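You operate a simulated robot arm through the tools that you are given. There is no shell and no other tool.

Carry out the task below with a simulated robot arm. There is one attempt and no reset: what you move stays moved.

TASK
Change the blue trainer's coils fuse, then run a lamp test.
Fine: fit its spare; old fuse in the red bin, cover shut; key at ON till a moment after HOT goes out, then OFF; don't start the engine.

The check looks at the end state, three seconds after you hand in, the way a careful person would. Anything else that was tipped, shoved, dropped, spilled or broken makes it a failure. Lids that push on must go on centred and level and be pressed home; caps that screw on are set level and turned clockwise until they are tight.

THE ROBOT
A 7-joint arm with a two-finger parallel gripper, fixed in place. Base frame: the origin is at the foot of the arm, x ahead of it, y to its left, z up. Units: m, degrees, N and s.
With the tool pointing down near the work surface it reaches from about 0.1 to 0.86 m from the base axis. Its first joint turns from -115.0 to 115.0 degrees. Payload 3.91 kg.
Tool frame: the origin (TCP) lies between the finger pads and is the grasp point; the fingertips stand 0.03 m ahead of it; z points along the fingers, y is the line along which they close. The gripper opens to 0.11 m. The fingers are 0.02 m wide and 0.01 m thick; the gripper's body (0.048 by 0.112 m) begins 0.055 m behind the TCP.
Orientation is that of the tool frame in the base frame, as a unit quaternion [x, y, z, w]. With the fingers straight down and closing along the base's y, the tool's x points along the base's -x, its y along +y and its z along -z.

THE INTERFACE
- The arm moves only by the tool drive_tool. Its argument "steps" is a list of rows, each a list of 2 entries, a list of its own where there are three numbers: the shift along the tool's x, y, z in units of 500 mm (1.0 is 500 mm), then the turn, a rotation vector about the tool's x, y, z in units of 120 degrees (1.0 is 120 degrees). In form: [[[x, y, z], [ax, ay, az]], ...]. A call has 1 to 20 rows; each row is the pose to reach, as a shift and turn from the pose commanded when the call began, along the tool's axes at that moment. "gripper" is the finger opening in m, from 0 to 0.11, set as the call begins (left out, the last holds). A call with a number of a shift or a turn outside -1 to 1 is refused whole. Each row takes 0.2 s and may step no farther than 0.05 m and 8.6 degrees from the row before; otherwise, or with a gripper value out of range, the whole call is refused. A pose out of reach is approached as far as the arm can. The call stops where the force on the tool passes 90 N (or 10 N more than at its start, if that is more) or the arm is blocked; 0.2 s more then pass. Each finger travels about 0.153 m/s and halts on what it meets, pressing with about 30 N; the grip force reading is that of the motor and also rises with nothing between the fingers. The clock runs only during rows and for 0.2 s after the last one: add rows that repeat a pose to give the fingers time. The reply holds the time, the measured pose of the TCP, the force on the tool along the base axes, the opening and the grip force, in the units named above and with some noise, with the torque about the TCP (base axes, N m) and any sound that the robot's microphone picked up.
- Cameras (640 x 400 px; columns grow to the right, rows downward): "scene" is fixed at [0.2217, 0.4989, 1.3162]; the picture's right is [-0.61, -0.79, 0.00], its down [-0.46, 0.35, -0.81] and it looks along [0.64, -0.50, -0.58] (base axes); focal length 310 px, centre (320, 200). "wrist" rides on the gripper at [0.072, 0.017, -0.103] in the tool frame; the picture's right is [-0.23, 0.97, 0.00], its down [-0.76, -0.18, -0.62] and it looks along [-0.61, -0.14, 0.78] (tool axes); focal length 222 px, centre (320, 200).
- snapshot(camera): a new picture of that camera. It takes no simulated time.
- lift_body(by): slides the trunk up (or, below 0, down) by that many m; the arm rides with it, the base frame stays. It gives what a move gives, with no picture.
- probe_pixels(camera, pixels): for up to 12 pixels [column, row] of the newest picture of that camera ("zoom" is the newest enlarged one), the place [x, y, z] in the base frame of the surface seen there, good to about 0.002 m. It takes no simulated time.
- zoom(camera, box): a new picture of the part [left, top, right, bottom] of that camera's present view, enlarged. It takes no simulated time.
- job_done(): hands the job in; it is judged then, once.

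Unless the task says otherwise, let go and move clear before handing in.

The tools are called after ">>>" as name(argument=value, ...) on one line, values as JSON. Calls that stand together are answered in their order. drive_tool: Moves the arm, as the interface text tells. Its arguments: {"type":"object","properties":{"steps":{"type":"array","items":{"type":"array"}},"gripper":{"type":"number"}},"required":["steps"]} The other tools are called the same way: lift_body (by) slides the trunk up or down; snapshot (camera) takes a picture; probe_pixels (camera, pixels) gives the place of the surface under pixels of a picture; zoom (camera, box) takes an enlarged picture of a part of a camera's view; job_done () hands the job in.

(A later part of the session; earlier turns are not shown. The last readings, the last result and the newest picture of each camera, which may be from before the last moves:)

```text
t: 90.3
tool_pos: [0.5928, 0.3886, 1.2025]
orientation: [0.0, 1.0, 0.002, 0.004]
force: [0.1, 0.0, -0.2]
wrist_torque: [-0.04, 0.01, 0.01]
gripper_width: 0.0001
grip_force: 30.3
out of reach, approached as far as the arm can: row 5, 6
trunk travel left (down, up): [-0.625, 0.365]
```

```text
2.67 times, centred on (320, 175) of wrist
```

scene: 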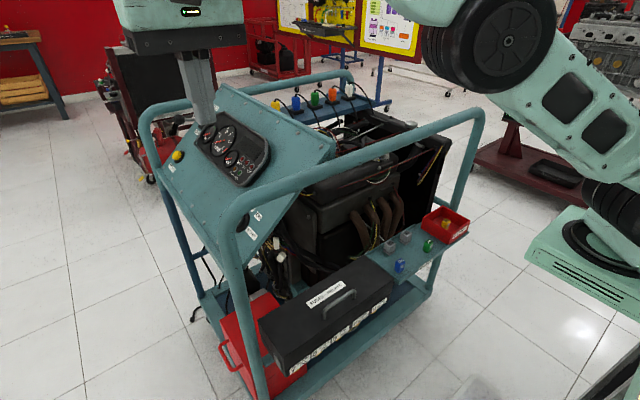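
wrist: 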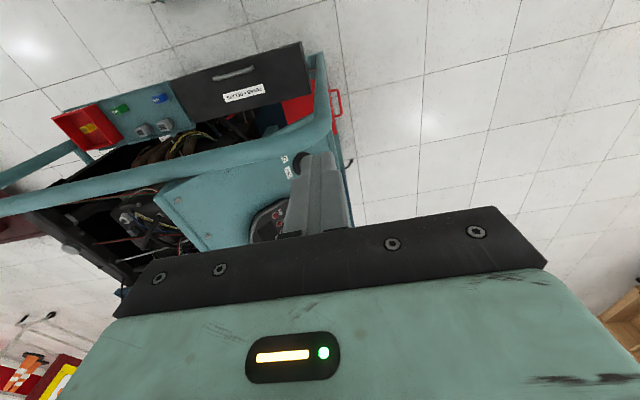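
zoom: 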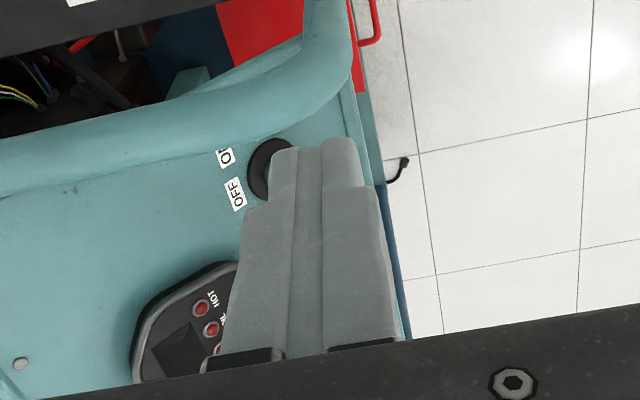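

The switch is at zoom (265,170), partly hidden by the closed fingers, and the OFF and ON labels are beside it. I'll open the gripper to look between the fingers.

>>> drive_tool(steps=[[[0, 0, 0], [0, 0, 0]], [[0, 0, 0], [0, 0, 0]], [[0, 0, 0], [0, 0, 0]]], gripper=0.11)

>>> zoom(camera="wrist", box=[250, 130, 362, 200])

>>> probe_pixels(camera="zoom", pixels=[[320, 200], [280, 150], [350, 150], [300, 180], [260, 200], [340, 220]])

```text
t: 91.1
tool_pos: [0.5917, 0.3875, 1.2021]
orientation: [0.001, 1.0, 0.003, 0.006]
force: [0.7, 0.0, -0.2]
wrist_torque: [0.01, -0.01, -0.01]
gripper_width: 0.1101
grip_force: 0.0
trunk travel left (down, up): [-0.625, 0.365]
```

```text
5.71 times, centred on (306, 165) of wrist
```

zoom: 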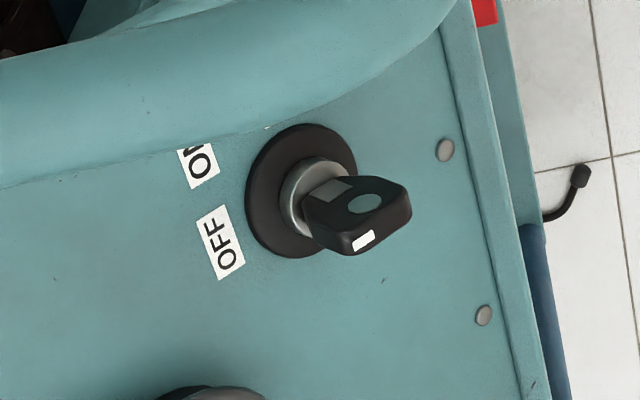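

```text
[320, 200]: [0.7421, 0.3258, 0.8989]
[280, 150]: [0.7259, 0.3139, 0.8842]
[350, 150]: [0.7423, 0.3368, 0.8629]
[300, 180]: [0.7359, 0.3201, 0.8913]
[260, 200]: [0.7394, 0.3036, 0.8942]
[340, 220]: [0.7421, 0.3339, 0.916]
```

The key is clear now: a flat black bow with a hole at zoom (365,203) and a white mark at (363,240), with the OFF and ON labels to its left. I'll zoom further and measure the bow's faces.

>>> zoom(camera="wrist", box=[290, 145, 330, 185])

>>> probe_pixels(camera="zoom", pixels=[[320, 150], [330, 205], [300, 180], [370, 200], [280, 240], [390, 150], [420, 180], [350, 150], [340, 240], [310, 265], [430, 230], [380, 260]])

```text
10.00 times, centred on (310, 165) of wrist
```

zoom: 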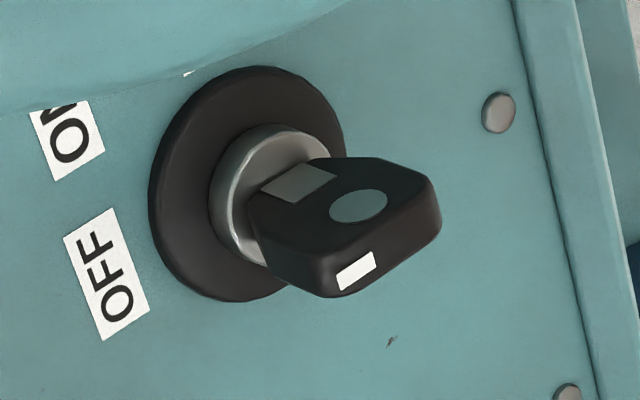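

```text
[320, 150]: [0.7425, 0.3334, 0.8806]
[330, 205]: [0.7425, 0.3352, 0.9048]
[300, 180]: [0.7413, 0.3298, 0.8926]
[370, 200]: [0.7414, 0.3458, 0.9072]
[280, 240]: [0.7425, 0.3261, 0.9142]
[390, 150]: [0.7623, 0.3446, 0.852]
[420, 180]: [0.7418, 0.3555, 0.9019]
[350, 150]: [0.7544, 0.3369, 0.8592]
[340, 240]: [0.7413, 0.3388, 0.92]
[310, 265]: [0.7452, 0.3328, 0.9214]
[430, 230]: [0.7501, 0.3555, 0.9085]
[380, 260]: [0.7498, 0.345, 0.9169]
```

The bow's broad face is at x≈0.742, so the plate lies in the y–z plane, thin along x and centred near (0.747, 0.340, 0.906). Its white mark points up the panel to OFF. I'll measure the labels to get the turn angle, then raise the trunk a little for reach.

>>> zoom(camera="wrist", box=[274, 140, 338, 180])

>>> probe_pixels(camera="zoom", pixels=[[175, 300], [160, 190], [190, 250], [200, 330], [250, 230], [300, 180], [345, 150], [310, 330], [280, 280], [460, 270], [390, 320], [420, 210]])

>>> zoom(camera="scene", box=[226, 195, 282, 245])

>>> probe_pixels(camera="scene", pixels=[[258, 216], [251.5, 233.5], [247.5, 209], [244, 165], [241, 160], [247, 219]])

```text
10.00 times, centred on (306, 160) of wrist
```

zoom: 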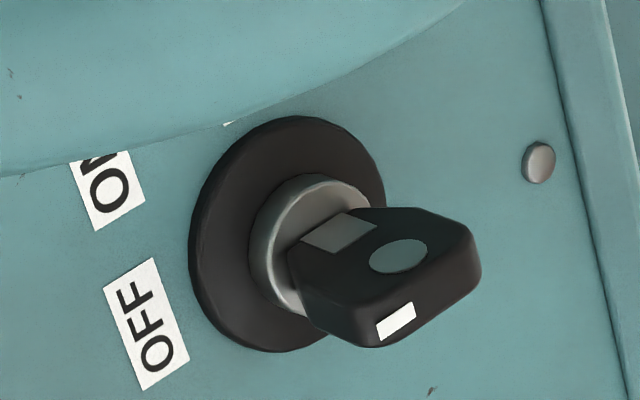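

```text
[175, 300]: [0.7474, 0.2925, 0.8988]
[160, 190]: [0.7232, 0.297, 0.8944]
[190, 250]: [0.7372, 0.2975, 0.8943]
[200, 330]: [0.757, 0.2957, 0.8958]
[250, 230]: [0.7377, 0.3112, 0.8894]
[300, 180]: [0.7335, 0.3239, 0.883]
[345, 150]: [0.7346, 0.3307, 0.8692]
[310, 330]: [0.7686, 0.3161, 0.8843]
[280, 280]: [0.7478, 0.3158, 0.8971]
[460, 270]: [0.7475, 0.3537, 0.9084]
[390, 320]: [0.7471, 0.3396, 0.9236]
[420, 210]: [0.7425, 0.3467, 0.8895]
```

```text
8.00 times, centred on (254, 220) of scene
```

zoom: 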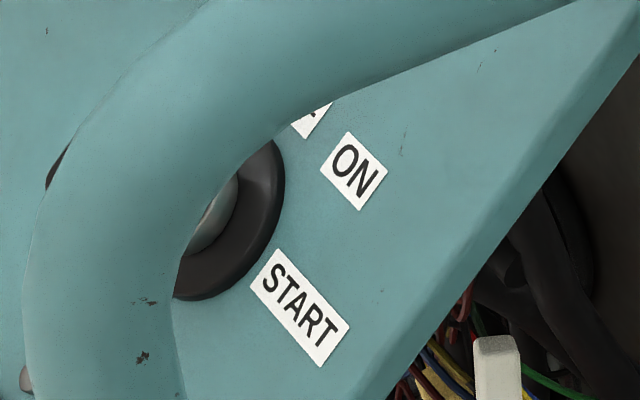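

```text
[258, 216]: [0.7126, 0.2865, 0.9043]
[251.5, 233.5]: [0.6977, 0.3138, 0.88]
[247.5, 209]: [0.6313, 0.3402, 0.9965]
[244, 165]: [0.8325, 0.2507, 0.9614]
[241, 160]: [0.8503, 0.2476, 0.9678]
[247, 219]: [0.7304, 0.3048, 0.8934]
```

OFF lies straight up-panel from the key, ON is about 42–45° clockwise, and START about 88°. So I need a controlled 45° clockwise turn, well short of START. I'll raise the trunk 0.1 to test the arm's reach there.

>>> lift_body(by=0.1)

```text
t: 92.5
tool_pos: [0.5912, 0.3872, 1.3028]
orientation: [0.001, 1.0, 0.003, 0.006]
force: [0.6, 0.0, -0.2]
wrist_torque: [-0.01, 0.03, 0.01]
gripper_width: 0.1099
grip_force: 0.1
trunk travel left (down, up): [-0.725, 0.265]
```

I'll turn the gripper 90° about its axis, so it closes along x, while lowering to z≈1.18. That is still well above the tube.

>>> drive_tool(steps=[[[0, 0, 0.04], [0, 0, -0.0682]], [[0, 0, 0.08], [0, 0, -0.1364]], [[0, 0, 0.12], [0, 0, -0.2045]], [[0, 0, 0.16], [0, 0, -0.2727]], [[0, 0, 0.2], [0, 0, -0.3409]], [[0, 0, 0.22], [0, 0, -0.4091]], [[0, 0, 0.24], [0, 0, -0.4773]], [[0, 0, 0.24], [0, 0, -0.5455]], [[0, 0, 0.24], [0, 0, -0.6136]], [[0, 0, 0.24], [0, 0, -0.6818]], [[0, 0, 0.24], [0, 0, -0.75]], [[0, 0, 0.24], [0, 0, -0.75]]], gripper=0.03)

>>> snapshot(camera="scene")

>>> snapshot(camera="wrist")

```text
t: 95.1
tool_pos: [0.5936, 0.3864, 1.183]
orientation: [0.708, -0.706, 0.001, -0.005]
force: [-0.7, 0.5, 0.3]
wrist_torque: [0.01, 0.01, 0.0]
gripper_width: 0.0299
grip_force: 0.0
trunk travel left (down, up): [-0.725, 0.265]
```

```text
taken
```

scene: 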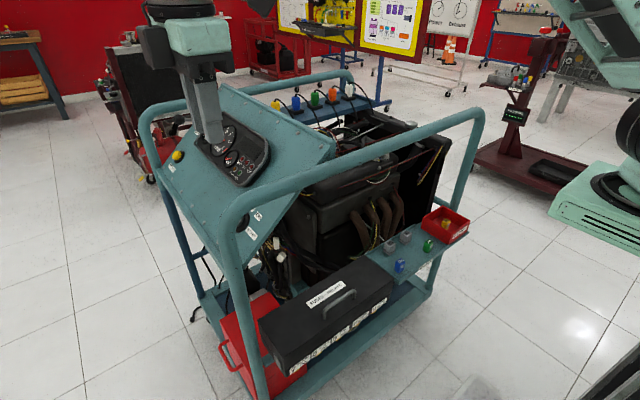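

```text
taken
```

wrist: 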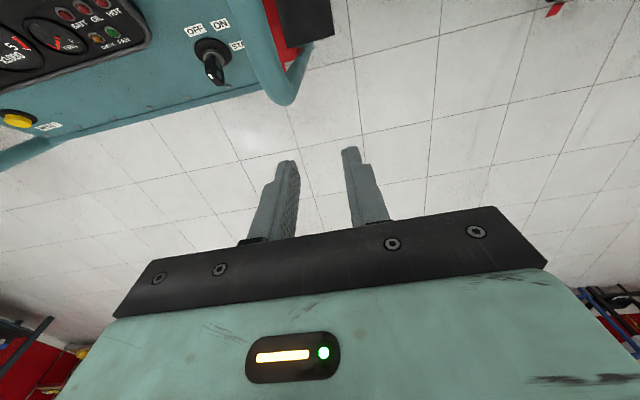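

The wrist camera now shows the key at (212,70), the OFF, ON and START labels, and the lamp cluster. I'll zoom in on that.

>>> zoom(camera="wrist", box=[40, 0, 280, 150])

>>> zoom(camera="wrist", box=[172, 10, 268, 100])

>>> probe_pixels(camera="zoom", pixels=[[178, 95], [285, 65], [370, 155], [258, 235], [268, 340], [258, 300], [240, 200], [330, 200], [285, 290], [180, 200], [275, 170]])

```text
2.67 times, centred on (160, 75) of wrist
```

zoom: 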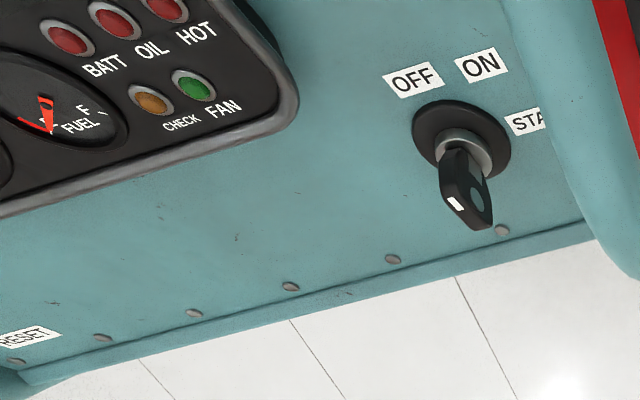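

```text
4.44 times, centred on (220, 55) of wrist
```

zoom: 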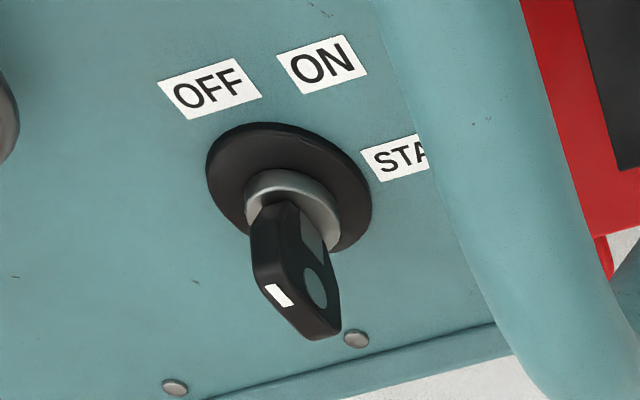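

```text
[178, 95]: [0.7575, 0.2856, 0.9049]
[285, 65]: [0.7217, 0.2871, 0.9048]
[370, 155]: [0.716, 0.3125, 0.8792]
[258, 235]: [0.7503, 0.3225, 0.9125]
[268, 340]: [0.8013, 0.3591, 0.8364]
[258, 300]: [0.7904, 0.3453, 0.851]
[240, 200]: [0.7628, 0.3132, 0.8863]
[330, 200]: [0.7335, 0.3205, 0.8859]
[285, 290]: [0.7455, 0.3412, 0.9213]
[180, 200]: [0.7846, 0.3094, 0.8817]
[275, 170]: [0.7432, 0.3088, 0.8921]
```

All lamps are dark and the key is at OFF. I'll tilt the tool toward the panel normal and move nearer to see whether that pose is reachable.

>>> drive_tool(steps=[[[-0.01, -0.04, 0.04], [0, 0.0574, 0]], [[-0.02, -0.08, 0.08], [0, 0.1147, 0]], [[-0.03, -0.12, 0.12], [0, 0.172, 0]], [[-0.04, -0.16, 0.16], [0, 0.2294, 0]], [[-0.05, -0.19, 0.2], [0, 0.2867, 0]], [[-0.06, -0.212, 0.24], [0, 0.344, 0]], [[-0.06, -0.212, 0.24], [0, 0.344, 0]]])

>>> snapshot(camera="scene")

>>> snapshot(camera="wrist")

```text
t: 96.7
tool_pos: [0.6264, 0.341, 1.0445]
orientation: [-0.661, 0.664, -0.25, -0.245]
force: [1.7, 0.0, 0.4]
wrist_torque: [0.01, 0.04, -0.04]
gripper_width: 0.0299
grip_force: 0.0
out of reach, approached as far as the arm can: row 3, 4, 5, 6, 7
trunk travel left (down, up): [-0.725, 0.265]
```

```text
taken
```

scene: 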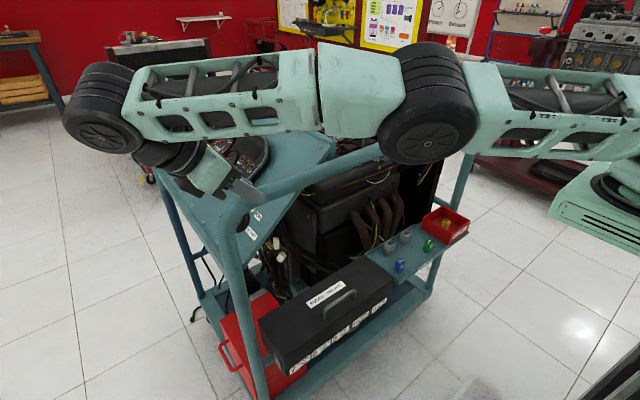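

```text
taken
```

wrist: 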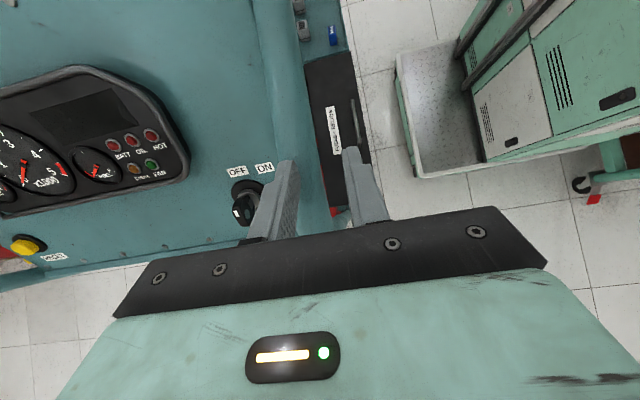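

The arm is almost fully stretched here, so the normal-aligned pose is out of reach. I'll probe the arm to pin down its actual reach limit.

>>> probe_pixels(camera="scene", pixels=[[100, 120], [90, 90], [200, 110], [300, 95], [360, 100], [430, 140], [430, 65], [520, 100], [600, 120], [600, 150], [590, 210], [560, 190]])

>>> probe_pixels(camera="wrist", pixels=[[266, 60], [280, 60], [297, 60], [275, 130], [300, 130], [255, 30], [290, 30], [310, 190], [285, 100], [245, 212], [235, 190], [150, 134]])

```text
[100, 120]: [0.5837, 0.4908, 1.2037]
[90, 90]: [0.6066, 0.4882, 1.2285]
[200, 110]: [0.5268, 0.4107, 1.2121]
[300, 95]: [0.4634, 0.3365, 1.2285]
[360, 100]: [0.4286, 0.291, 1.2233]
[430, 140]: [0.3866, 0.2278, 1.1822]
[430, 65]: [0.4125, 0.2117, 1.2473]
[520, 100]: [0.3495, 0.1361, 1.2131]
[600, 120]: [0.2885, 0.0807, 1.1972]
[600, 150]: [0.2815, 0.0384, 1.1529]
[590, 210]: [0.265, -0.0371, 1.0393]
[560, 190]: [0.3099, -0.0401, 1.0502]
```

```text
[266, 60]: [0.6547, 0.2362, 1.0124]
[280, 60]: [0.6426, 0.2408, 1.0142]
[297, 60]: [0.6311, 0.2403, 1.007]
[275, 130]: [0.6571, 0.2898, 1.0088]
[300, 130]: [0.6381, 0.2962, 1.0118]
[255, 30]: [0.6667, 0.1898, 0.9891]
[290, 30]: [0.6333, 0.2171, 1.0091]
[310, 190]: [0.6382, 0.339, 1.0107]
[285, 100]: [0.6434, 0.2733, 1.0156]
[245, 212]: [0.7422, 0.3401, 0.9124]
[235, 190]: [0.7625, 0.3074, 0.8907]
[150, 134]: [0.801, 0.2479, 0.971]
```

Correcting for the elbow geometry, the shoulder sits near (0.2, -0.08) with about 0.705 m reach, so the key is reachable only with a near-vertical tool. The tube is at x 0.6225–0.6675 with its top at 1.016. My plan is to fork the up-panel end of the bow between the fingers and swing it sideways. First I'll rise and tilt to a hover above the key.

>>> drive_tool(steps=[[[0.0594, 0, -0.0676], [0, -0.063, 0]], [[0.1272, -0.036, -0.1144], [0, -0.126, 0]], [[0.162, -0.1, -0.1238], [0, -0.189, 0]], [[0.1638, -0.16, -0.0956], [0, -0.252, 0]], [[0.1474, -0.2172, -0.0434], [0, -0.315, 0]], [[0.1144, -0.2172, -0.0058], [0, -0.378, 0]], [[0.1144, -0.2172, -0.0058], [0, -0.44, 0]], [[0.1144, -0.2172, -0.0058], [0, -0.44, 0]]])

>>> snapshot(camera="wrist")

>>> snapshot(camera="scene")

```text
t: 98.5
tool_pos: [0.733, 0.3017, 1.0851]
orientation: [0.704, -0.703, -0.069, -0.077]
force: [-0.9, 0.2, 0.3]
wrist_torque: [-0.01, 0.01, 0.04]
gripper_width: 0.0302
grip_force: 0.0
trunk travel left (down, up): [-0.725, 0.265]
```

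```text
taken
```

wrist: 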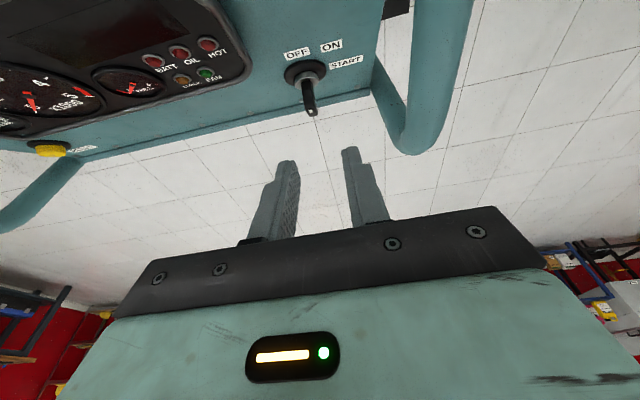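

```text
taken
```

scene: 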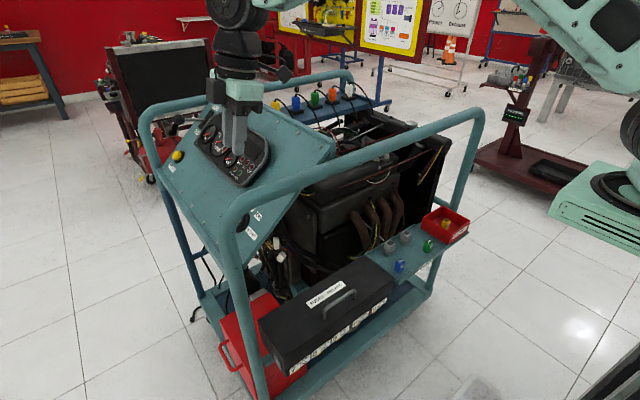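

The pose is reached, and the wrist view shows the key, all three labels and the lamps (BATT, OIL, HOT) clearly. I'll measure the key again from here.

>>> zoom(camera="wrist", box=[270, 30, 366, 120])

>>> probe_pixels(camera="zoom", pixels=[[180, 110], [310, 70], [375, 135], [250, 200], [258, 250], [268, 320], [285, 290], [235, 300], [300, 180], [200, 190], [270, 360], [290, 340]])

```text
4.44 times, centred on (318, 75) of wrist
```

zoom: 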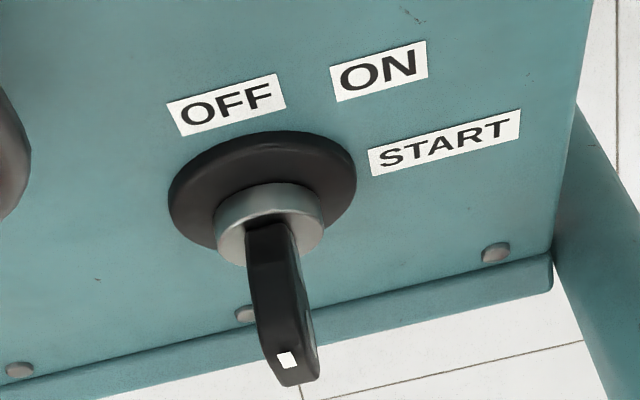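

```text
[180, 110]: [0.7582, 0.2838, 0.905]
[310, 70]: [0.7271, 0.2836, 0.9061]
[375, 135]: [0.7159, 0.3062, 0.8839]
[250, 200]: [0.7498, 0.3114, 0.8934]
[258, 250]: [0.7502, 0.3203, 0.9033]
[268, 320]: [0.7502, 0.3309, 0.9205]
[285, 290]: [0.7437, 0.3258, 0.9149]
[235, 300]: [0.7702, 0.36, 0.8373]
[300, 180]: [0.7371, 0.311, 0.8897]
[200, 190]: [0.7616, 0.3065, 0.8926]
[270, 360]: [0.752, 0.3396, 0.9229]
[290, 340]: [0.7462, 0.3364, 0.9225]
```

The bow's up-panel edge is centred at x≈0.7475, ending at u≈0.358. I'll come down to about 5 cm above the fork position, with the fingers at 30 mm, and verify alignment.

>>> drive_tool(steps=[[[0.009, -0.007, 0.05], [0, 0, 0]], [[0.018, -0.014, 0.1], [0, 0, 0]], [[0.027, -0.021, 0.15], [0, 0, 0]], [[0.0348, -0.028, 0.2], [0, 0, 0]], [[0.0348, -0.028, 0.2], [0, 0, 0]]], gripper=0.03)

>>> drive_tool(steps=[[[0, 0, 0], [0, 0, 0]]])

>>> snapshot(camera="wrist")

>>> zoom(camera="wrist", box=[230, 70, 390, 190])

>>> zoom(camera="scene", box=[180, 100, 320, 240])

```text
t: 99.7
tool_pos: [0.75, 0.3045, 0.9827]
orientation: [0.704, -0.703, -0.068, -0.077]
force: [-0.9, 0.0, 0.1]
wrist_torque: [0.02, 0.01, 0.0]
gripper_width: 0.0301
grip_force: 0.1
trunk travel left (down, up): [-0.725, 0.265]
```

```text
t: 100.1
tool_pos: [0.7482, 0.3052, 0.9828]
orientation: [-0.703, 0.704, 0.069, 0.076]
force: [1.2, 0.0, -0.9]
wrist_torque: [-0.01, -0.01, 0.03]
gripper_width: 0.0299
grip_force: 0.0
trunk travel left (down, up): [-0.725, 0.265]
```

```text
taken
```

wrist: 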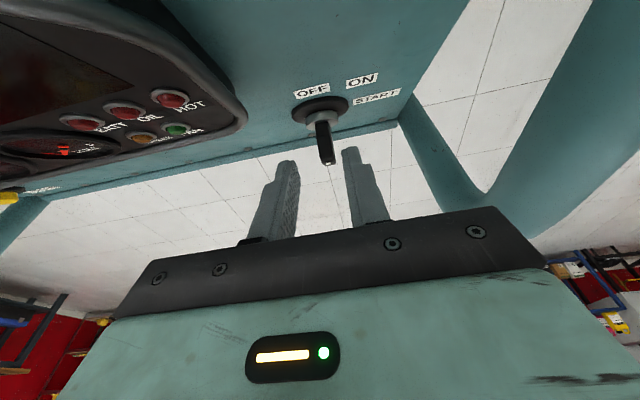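

```text
3.33 times, centred on (310, 130) of wrist
```

zoom: 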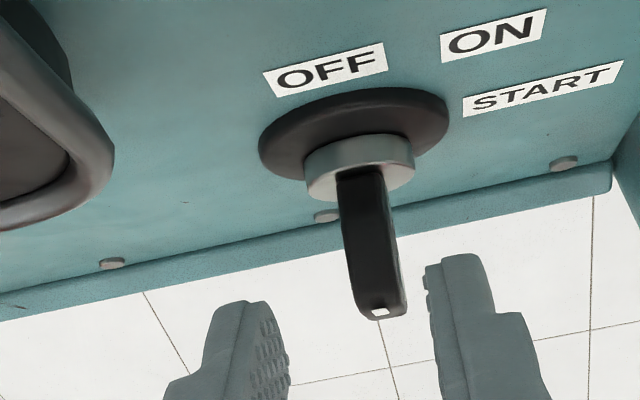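

```text
2.86 times, centred on (250, 170) of scene
```

zoom: 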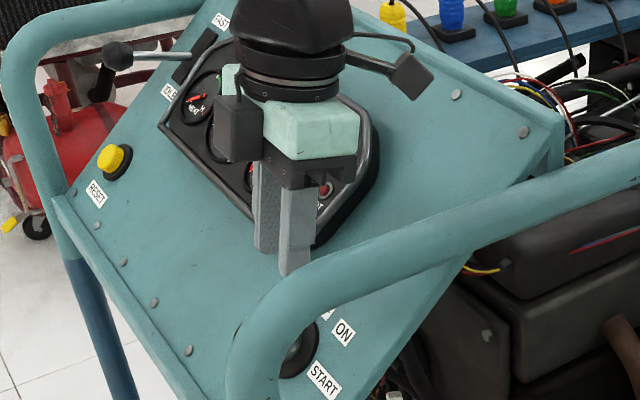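

The key sits midway between the fingers to within 1.5 mm. I'll descend along the tool axis to fork the bow's upper end, watching force.

>>> drive_tool(steps=[[[0, 0.0036, 0.03], [0, 0, 0]], [[0, 0.0036, 0.055], [0, 0, 0]], [[0, 0.0036, 0.08], [0, 0, 0]], [[0, 0.0036, 0.0978], [0, 0, 0]], [[0, 0.0036, 0.0978], [0, 0, 0]]], gripper=0.03)

>>> snapshot(camera="wrist")

>>> zoom(camera="wrist", box=[230, 70, 390, 190])

>>> zoom(camera="scene", box=[180, 140, 300, 240])

```text
t: 101.3
tool_pos: [0.7482, 0.3141, 0.9343]
orientation: [-0.703, 0.704, 0.069, 0.076]
force: [0.1, 0.6, -0.1]
wrist_torque: [0.01, 0.0, 0.01]
gripper_width: 0.0299
grip_force: 0.1
trunk travel left (down, up): [-0.725, 0.265]
```

```text
taken
```

wrist: 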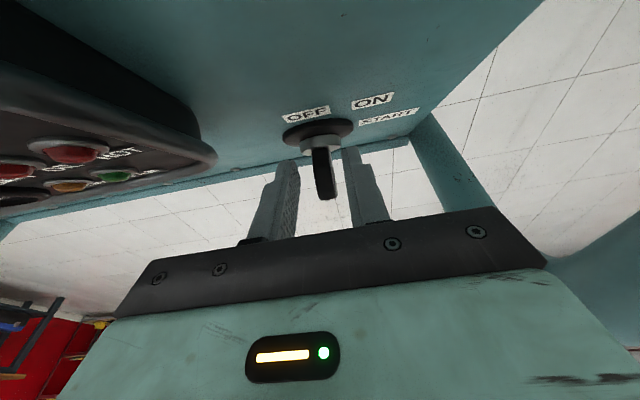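

```text
3.33 times, centred on (310, 130) of wrist
```

zoom: 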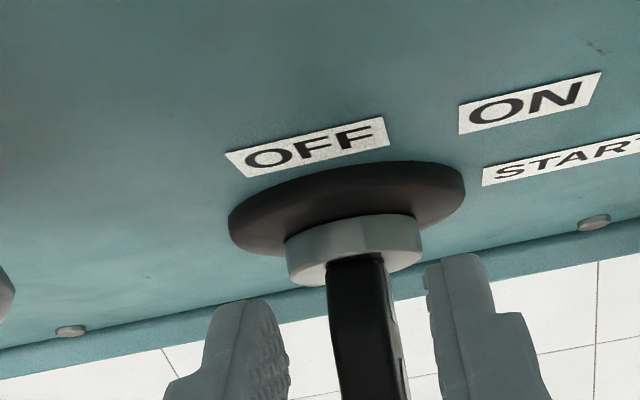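

```text
4.00 times, centred on (240, 190) of scene
```

zoom: 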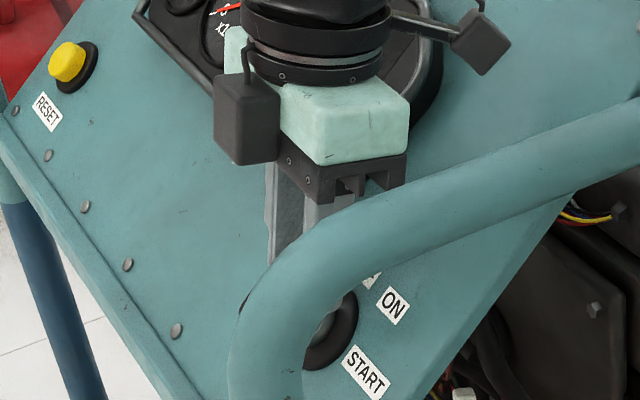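

The fingers now straddle the bow with no contact force, and the HOT lamp shows at wrist (75,150). I'll narrow the gap to 16 mm so it works as a fork.

>>> drive_tool(steps=[[[0, 0, 0], [0, 0, 0]], [[0, 0, 0], [0, 0, 0]]], gripper=0.016)

>>> zoom(camera="wrist", box=[230, 80, 422, 200])

>>> zoom(camera="wrist", box=[0, 100, 240, 250])

```text
t: 101.9
tool_pos: [0.7481, 0.3151, 0.9336]
orientation: [0.704, -0.703, -0.069, -0.077]
force: [0.2, -0.8, -0.4]
wrist_torque: [-0.03, 0.02, -0.02]
gripper_width: 0.0158
grip_force: 0.1
trunk travel left (down, up): [-0.725, 0.265]
```

```text
3.33 times, centred on (326, 140) of wrist
```

zoom: 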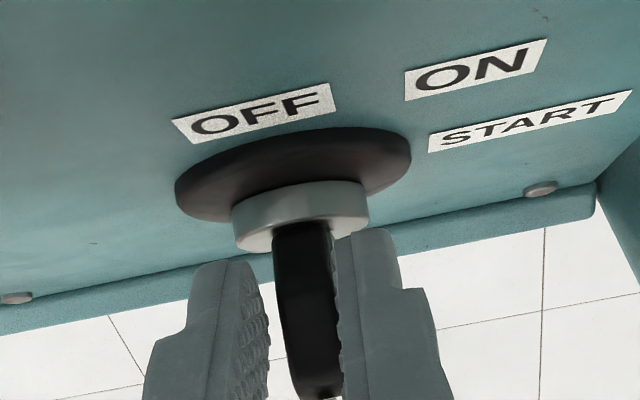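

```text
2.67 times, centred on (120, 175) of wrist
```

zoom: 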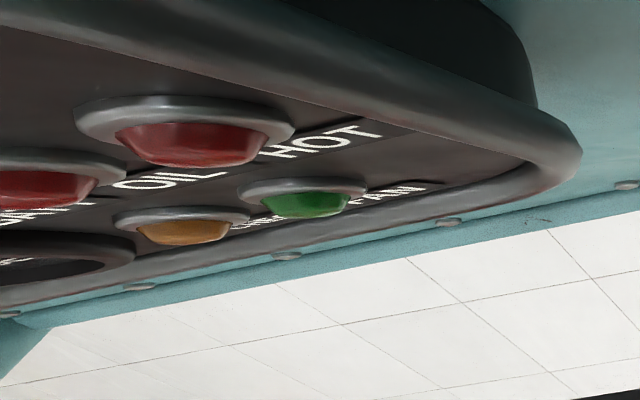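

The fork straddles the bow and the wrist view shows the HOT lamp (red, zoom (205,130)) unlit. I'll move the fork toward -x in small steps to turn the key clockwise, checking its angle as I go.

>>> drive_tool(steps=[[[0, 0.003, 0], [0, 0, 0]], [[0, 0.006, 0], [0, 0, 0]], [[0, 0.009, 0], [0, 0, 0]], [[0, 0.011, 0], [0, 0, 0]]])

>>> zoom(camera="wrist", box=[230, 80, 422, 200])

>>> zoom(camera="wrist", box=[0, 100, 240, 250])

```text
t: 102.9
tool_pos: [0.7431, 0.315, 0.9349]
orientation: [-0.703, 0.704, 0.068, 0.078]
force: [8.9, 2.7, 0.3]
wrist_torque: [0.13, -0.24, -0.13]
gripper_width: 0.0202
grip_force: 3.6
trunk travel left (down, up): [-0.725, 0.265]
```

```text
3.33 times, centred on (326, 140) of wrist
```

zoom: 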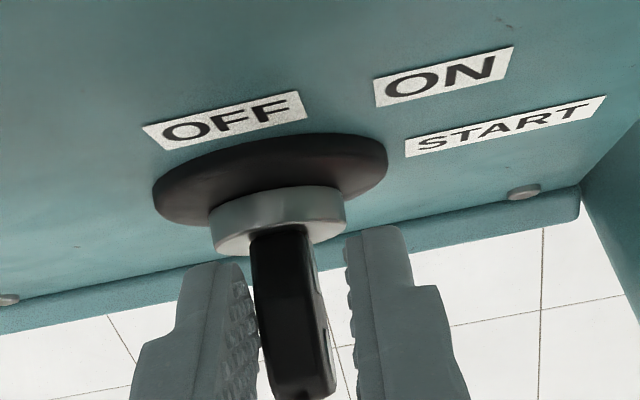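

```text
2.67 times, centred on (120, 175) of wrist
```

zoom: 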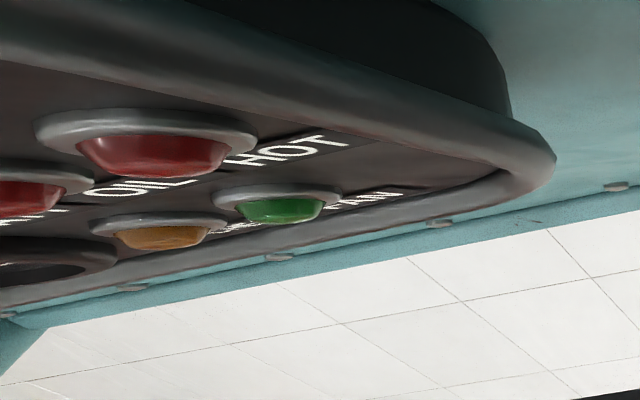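

The gripper spring gave way (opening to 20 mm) with the key barely turned, so a fork is too soft. Closed fingers are rigid, so I'll back off and lift. Then I'll use the closed fingertips to push the bow's upper end from its +x side, a spot where they slip off well before START.

>>> drive_tool(steps=[[[0, -0.006, 0], [0, 0, 0]], [[0, -0.011, 0], [0, 0, 0]], [[0, -0.011, -0.04], [0, 0, 0]], [[0, -0.011, -0.1], [0, 0, 0]], [[0, -0.011, -0.12], [0, 0, 0]]])

>>> drive_tool(steps=[[[0, -0.02, 0], [0, 0, 0]], [[0, -0.04, 0], [0, 0, 0]], [[0, -0.044, 0], [0, 0, 0]], [[0, -0.044, 0], [0, 0, 0]]], gripper=0.0)

>>> drive_tool(steps=[[[0, 0, 0], [0, 0, 0]]])

>>> zoom(camera="wrist", box=[230, 60, 422, 180])

```text
t: 104.1
tool_pos: [0.7487, 0.3033, 0.9935]
orientation: [0.703, -0.703, -0.069, -0.076]
force: [-0.5, -0.5, -0.7]
wrist_torque: [-0.03, 0.02, -0.03]
gripper_width: 0.016
grip_force: 0.0
trunk travel left (down, up): [-0.725, 0.265]
```

```text
t: 105.1
tool_pos: [0.7695, 0.3024, 0.9943]
orientation: [-0.703, 0.703, 0.069, 0.076]
force: [0.1, 0.3, -0.6]
wrist_torque: [-0.01, -0.01, -0.01]
gripper_width: 0.0001
grip_force: 30.1
trunk travel left (down, up): [-0.725, 0.265]
```

```text
t: 105.5
tool_pos: [0.7695, 0.3027, 0.9953]
orientation: [-0.703, 0.703, 0.069, 0.077]
force: [0.1, 0.4, -0.7]
wrist_torque: [0.02, -0.04, 0.01]
gripper_width: 0.0
grip_force: 30.3
trunk travel left (down, up): [-0.725, 0.265]
```

```text
3.33 times, centred on (326, 120) of wrist
```

zoom: 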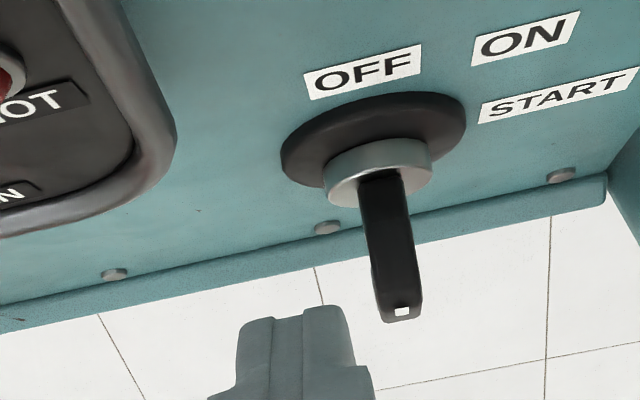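

The key is still at OFF. I'll lower the closed fingers beside the bow's upper end on its +x side, about 4 mm off its face.

>>> drive_tool(steps=[[[0.0012, 0.002, 0.03], [0, 0, 0]], [[0.0024, 0.004, 0.06], [0, 0, 0]], [[0.0036, 0.006, 0.09], [0, 0, 0]], [[0.0048, 0.008, 0.1166], [0, 0, 0]], [[0.0048, 0.008, 0.1166], [0, 0, 0]]])

>>> drive_tool(steps=[[[0, 0, 0], [0, 0, 0]]])

>>> zoom(camera="wrist", box=[230, 80, 422, 200])

>>> zoom(camera="scene", box=[190, 150, 286, 240])

```text
t: 106.7
tool_pos: [0.7656, 0.3127, 0.9372]
orientation: [0.704, -0.702, -0.069, -0.076]
force: [-1.3, 0.0, 0.1]
wrist_torque: [0.01, 0.0, 0.03]
gripper_width: 0.0001
grip_force: 30.3
trunk travel left (down, up): [-0.725, 0.265]
```

```text
t: 107.1
tool_pos: [0.7648, 0.3127, 0.9363]
orientation: [0.703, -0.703, -0.069, -0.077]
force: [0.7, 0.2, -1.1]
wrist_torque: [0.0, 0.04, -0.02]
gripper_width: 0.0
grip_force: 30.2
trunk travel left (down, up): [-0.725, 0.265]
```

```text
3.33 times, centred on (326, 140) of wrist
```

zoom: 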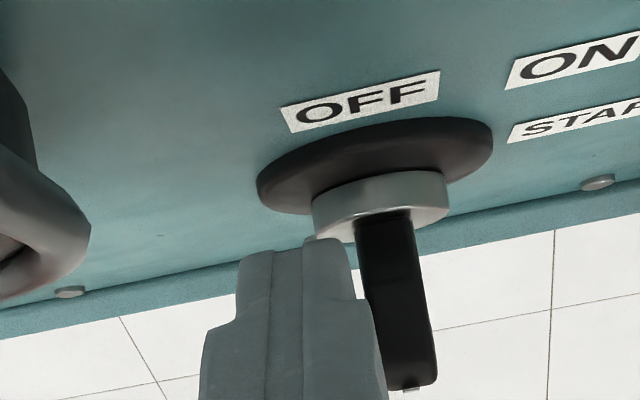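

```text
4.44 times, centred on (238, 195) of scene
```

zoom: 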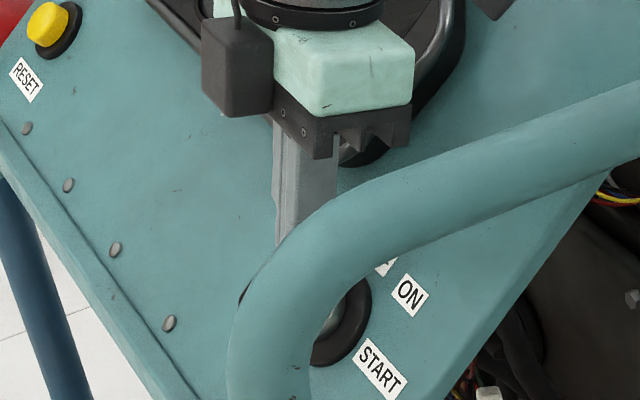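

The closed fingers are beside the bow's upper end. I'll push toward -x in 1 mm steps, pausing to check the key's angle and the lamps.

>>> drive_tool(steps=[[[0, 0.003, 0], [0, 0, 0]], [[0, 0.006, 0], [0, 0, 0]], [[0, 0.009, 0], [0, 0, 0]], [[0, 0.012, 0], [0, 0, 0]], [[0, 0.014, 0], [0, 0, 0]]])

>>> zoom(camera="wrist", box=[230, 80, 422, 200])

>>> zoom(camera="wrist", box=[0, 100, 240, 250])

```text
t: 108.3
tool_pos: [0.7562, 0.3116, 0.9358]
orientation: [-0.703, 0.704, 0.07, 0.076]
force: [-0.6, 0.4, 0.7]
wrist_torque: [-0.02, -0.03, 0.01]
gripper_width: 0.0001
grip_force: 30.1
trunk travel left (down, up): [-0.725, 0.265]
```

```text
3.33 times, centred on (326, 140) of wrist
```

zoom: 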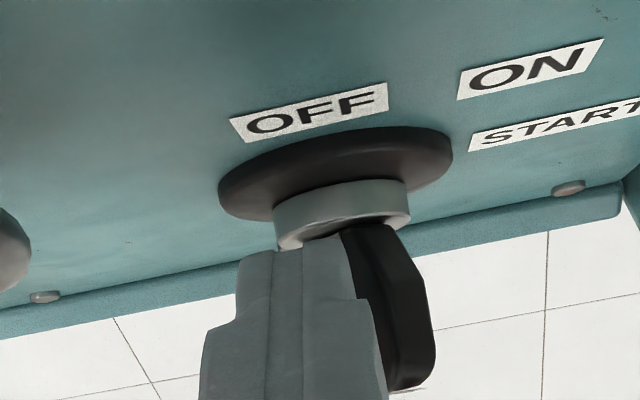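

```text
2.67 times, centred on (120, 175) of wrist
```

zoom: 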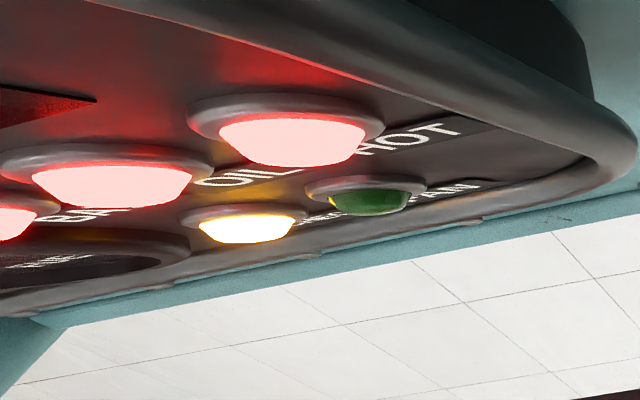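

The key clicked to ON with no residual force, and BATT, OIL, HOT and CHECK are all lit at t=108.3. While HOT is still on, I'll move clear toward +x and check the lamps again.

>>> drive_tool(steps=[[[0, -0.02, 0], [0, 0, 0]], [[0, -0.04, 0], [0, 0, 0]]])

>>> snapshot(camera="wrist")

>>> zoom(camera="wrist", box=[0, 60, 400, 250])

```text
t: 108.9
tool_pos: [0.7777, 0.3126, 0.9351]
orientation: [0.704, -0.703, -0.069, -0.076]
force: [-0.5, -0.3, 0.4]
wrist_torque: [0.0, -0.02, 0.01]
gripper_width: 0.0
grip_force: 29.8
trunk travel left (down, up): [-0.725, 0.265]
```

```text
taken
```

wrist: 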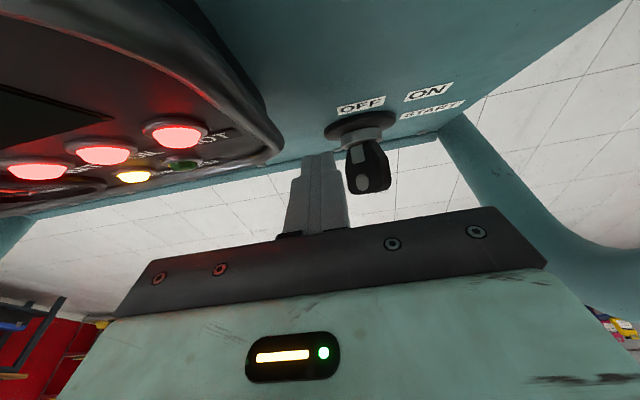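

```text
1.60 times, centred on (200, 155) of wrist
```

zoom: 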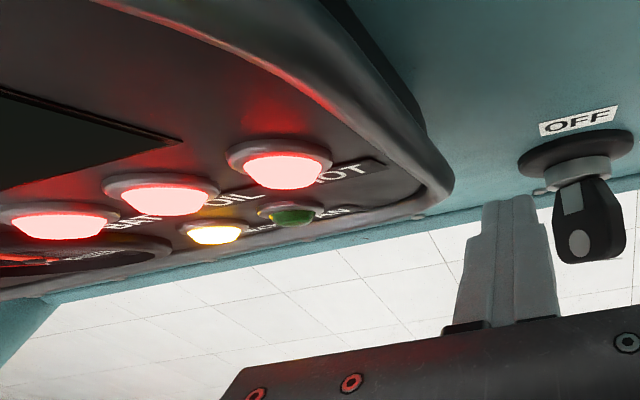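

HOT (175,135) is still lit and the key stands at ON. Pictures take no time, so I'll measure the turned bow now to plan the OFF push.

>>> zoom(camera="wrist", box=[310, 90, 430, 200])

>>> probe_pixels(camera="zoom", pixels=[[230, 240], [300, 200], [240, 270], [280, 350], [370, 300], [330, 240], [300, 290], [250, 320], [345, 200], [260, 210], [210, 220], [360, 350]])

```text
3.64 times, centred on (370, 145) of wrist
```

zoom: 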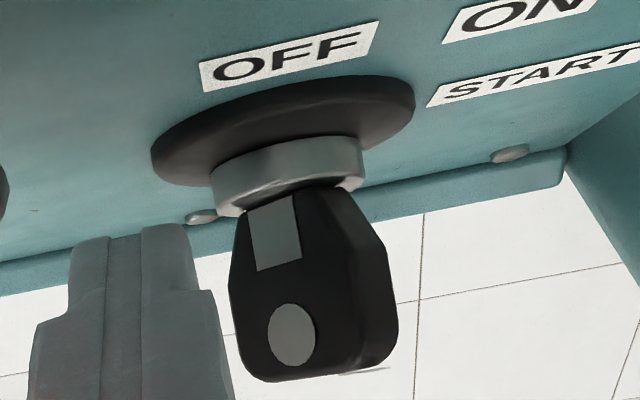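

```text
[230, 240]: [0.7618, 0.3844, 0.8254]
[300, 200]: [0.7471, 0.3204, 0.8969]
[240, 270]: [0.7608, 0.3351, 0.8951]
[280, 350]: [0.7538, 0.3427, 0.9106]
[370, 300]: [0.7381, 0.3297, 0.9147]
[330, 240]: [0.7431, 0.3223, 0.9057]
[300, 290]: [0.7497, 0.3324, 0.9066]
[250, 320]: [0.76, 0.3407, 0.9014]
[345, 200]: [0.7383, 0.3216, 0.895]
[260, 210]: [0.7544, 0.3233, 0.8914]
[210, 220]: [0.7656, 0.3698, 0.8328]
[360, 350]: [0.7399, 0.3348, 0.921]
```

The bow is at about 44°, with its lower end reaching x≈0.7615, and my fingers' face is at x≈0.768, clear of it. I'll shift down-panel beside that lower end, ready for the OFF push, and recheck HOT.

>>> drive_tool(steps=[[[-0.02, 0, 0.016], [0, 0, 0]], [[-0.0388, 0, 0.0338], [0, 0, 0]]])

>>> snapshot(camera="wrist")

>>> zoom(camera="wrist", box=[310, 80, 430, 200])

>>> snapshot(camera="scene")

```text
t: 109.5
tool_pos: [0.7779, 0.334, 0.9226]
orientation: [0.704, -0.703, -0.069, -0.077]
force: [0.2, -0.4, 0.7]
wrist_torque: [0.01, 0.0, -0.01]
gripper_width: 0.0
grip_force: 30.3
trunk travel left (down, up): [-0.725, 0.265]
```

```text
taken
```

wrist: 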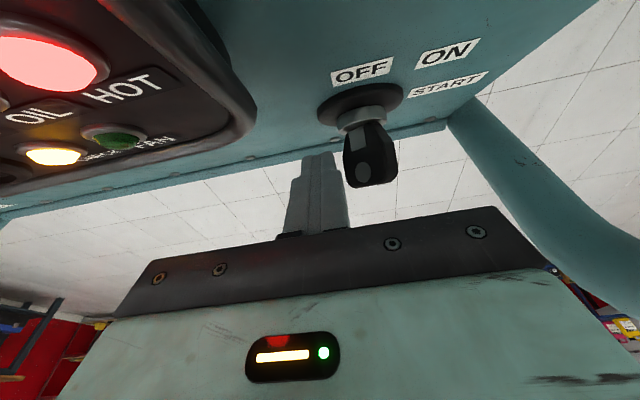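

```text
3.33 times, centred on (370, 140) of wrist
```

zoom: 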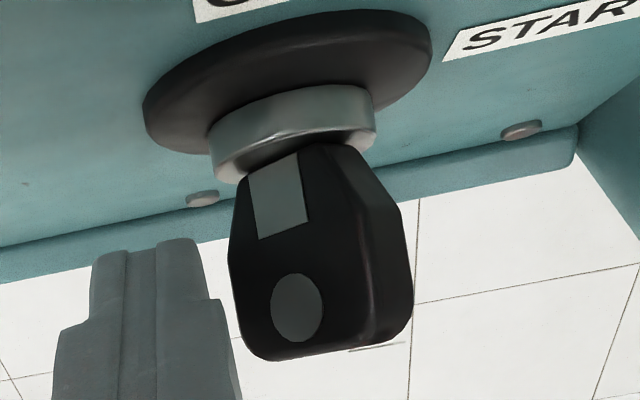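

```text
taken
```

scene: 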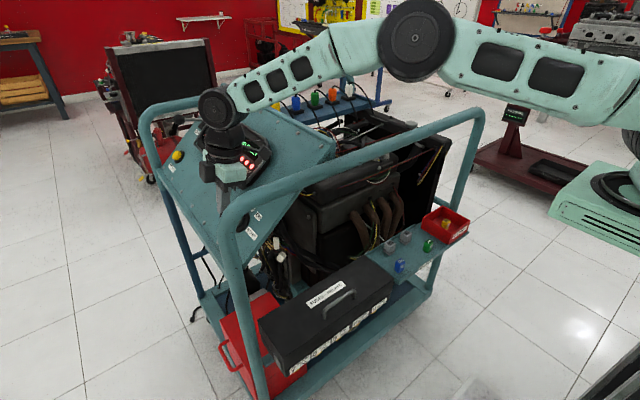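

HOT is still lit at (45,60), at t=109.5, and I'm in place beside the bow. I'll hold still in short waits and watch HOT.

>>> drive_tool(steps=[[[0, 0, 0], [0, 0, 0]], [[0, 0, 0], [0, 0, 0]]])

>>> zoom(camera="wrist", box=[0, 0, 240, 190])

>>> drive_tool(steps=[[[0, 0, 0], [0, 0, 0]], [[0, 0, 0], [0, 0, 0]]])

>>> zoom(camera="wrist", box=[0, 0, 240, 190])

```text
t: 110.1
tool_pos: [0.778, 0.3343, 0.923]
orientation: [0.704, -0.703, -0.07, -0.076]
force: [-0.1, 0.2, -0.1]
wrist_torque: [-0.01, 0.01, -0.02]
gripper_width: 0.0002
grip_force: 30.1
trunk travel left (down, up): [-0.725, 0.265]
```

```text
2.11 times, centred on (120, 95) of wrist
```

zoom: 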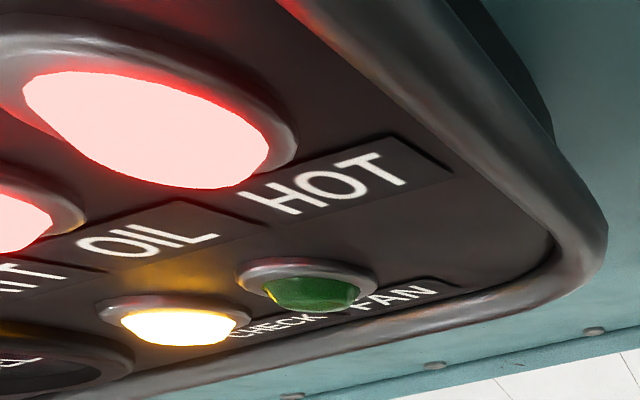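

```text
t: 110.7
tool_pos: [0.7778, 0.3343, 0.9229]
orientation: [0.703, -0.703, -0.069, -0.077]
force: [-0.8, 0.1, 0.0]
wrist_torque: [0.01, -0.01, -0.03]
gripper_width: 0.0001
grip_force: 30.0
trunk travel left (down, up): [-0.725, 0.265]
```

```text
2.11 times, centred on (120, 95) of wrist
```

zoom: 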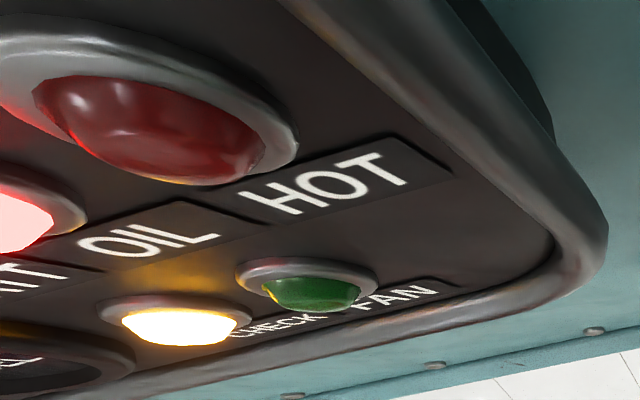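

HOT went out by t=110.7, while OIL and CHECK stay lit. That is the moment, so I'll now push the bow's lower end toward -x to bring the key back to OFF.

>>> drive_tool(steps=[[[0, 0.007, 0], [0, 0, 0]], [[0, 0.012, 0], [0, 0, 0]], [[0, 0.016, 0], [0, 0, 0]], [[0, 0.02, 0], [0, 0, 0]], [[0, 0.024, 0], [0, 0, 0]], [[0, 0.027, 0], [0, 0, 0]]])

>>> snapshot(camera="wrist")

>>> zoom(camera="wrist", box=[270, 80, 430, 200])

```text
t: 112.1
tool_pos: [0.772, 0.3358, 0.9222]
orientation: [-0.702, 0.705, 0.066, 0.083]
force: [52.4, 20.7, -14.4]
wrist_torque: [0.21, -1.18, -0.88]
gripper_width: 0.0
grip_force: 30.0
trunk travel left (down, up): [-0.725, 0.265]
```

```text
taken
```

wrist: 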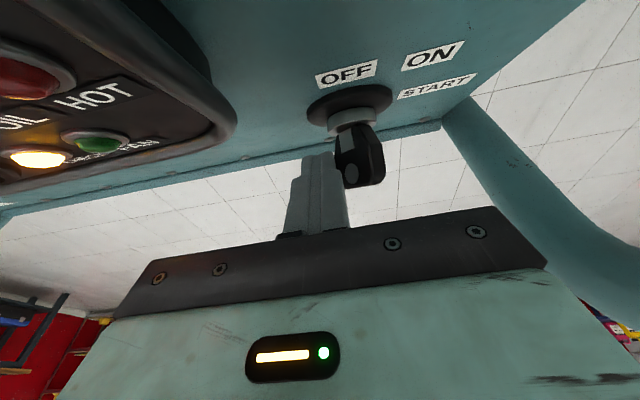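

```text
3.33 times, centred on (350, 140) of wrist
```

zoom: 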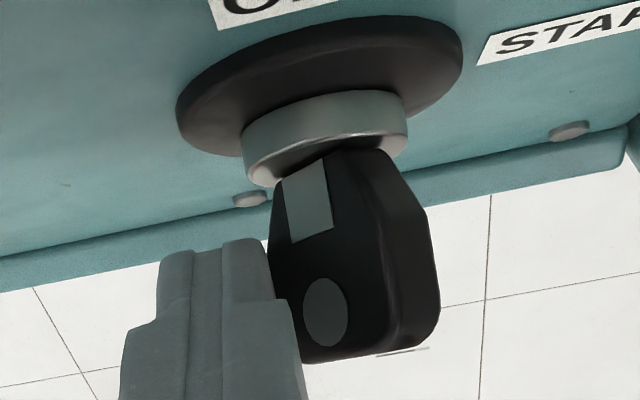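

The lamps are still on and the key is still at ON. The 52 N push has a component up-panel, so friction at the bow's corner is cancelling the turn. I'll add a down-panel component so the fingers follow the corner's actual arc.

>>> drive_tool(steps=[[[-0.0024, -0.002, 0.0032], [0, 0, 0]], [[-0.0048, -0.002, 0.0064], [0, 0, 0]], [[-0.0072, 0.0, 0.0096], [0, 0, 0]], [[-0.0096, 0.002, 0.0128], [0, 0, 0]], [[-0.012, 0.004, 0.016], [0, 0, 0]]])

>>> snapshot(camera="wrist")

>>> zoom(camera="wrist", box=[270, 80, 430, 200])

```text
t: 113.3
tool_pos: [0.7665, 0.3396, 0.9192]
orientation: [-0.702, 0.704, 0.067, 0.079]
force: [27.4, -10.6, 14.3]
wrist_torque: [0.05, 0.23, 0.06]
gripper_width: 0.0001
grip_force: 29.8
trunk travel left (down, up): [-0.725, 0.265]
```

```text
taken
```

wrist: 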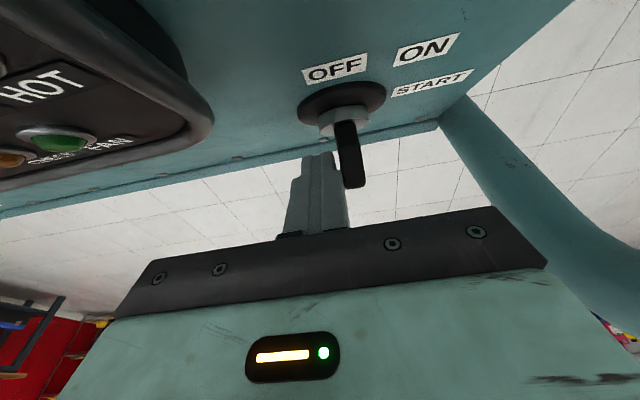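

```text
3.33 times, centred on (350, 140) of wrist
```

zoom: 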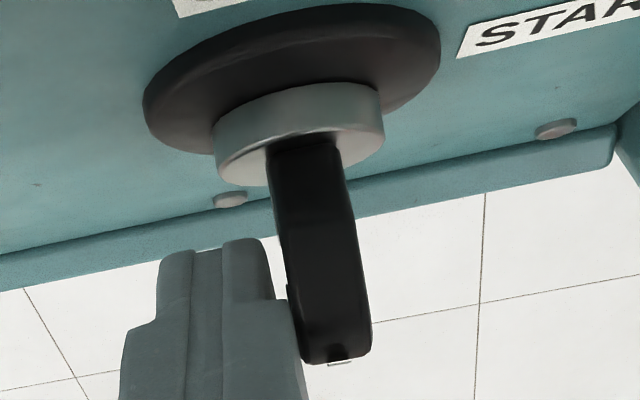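

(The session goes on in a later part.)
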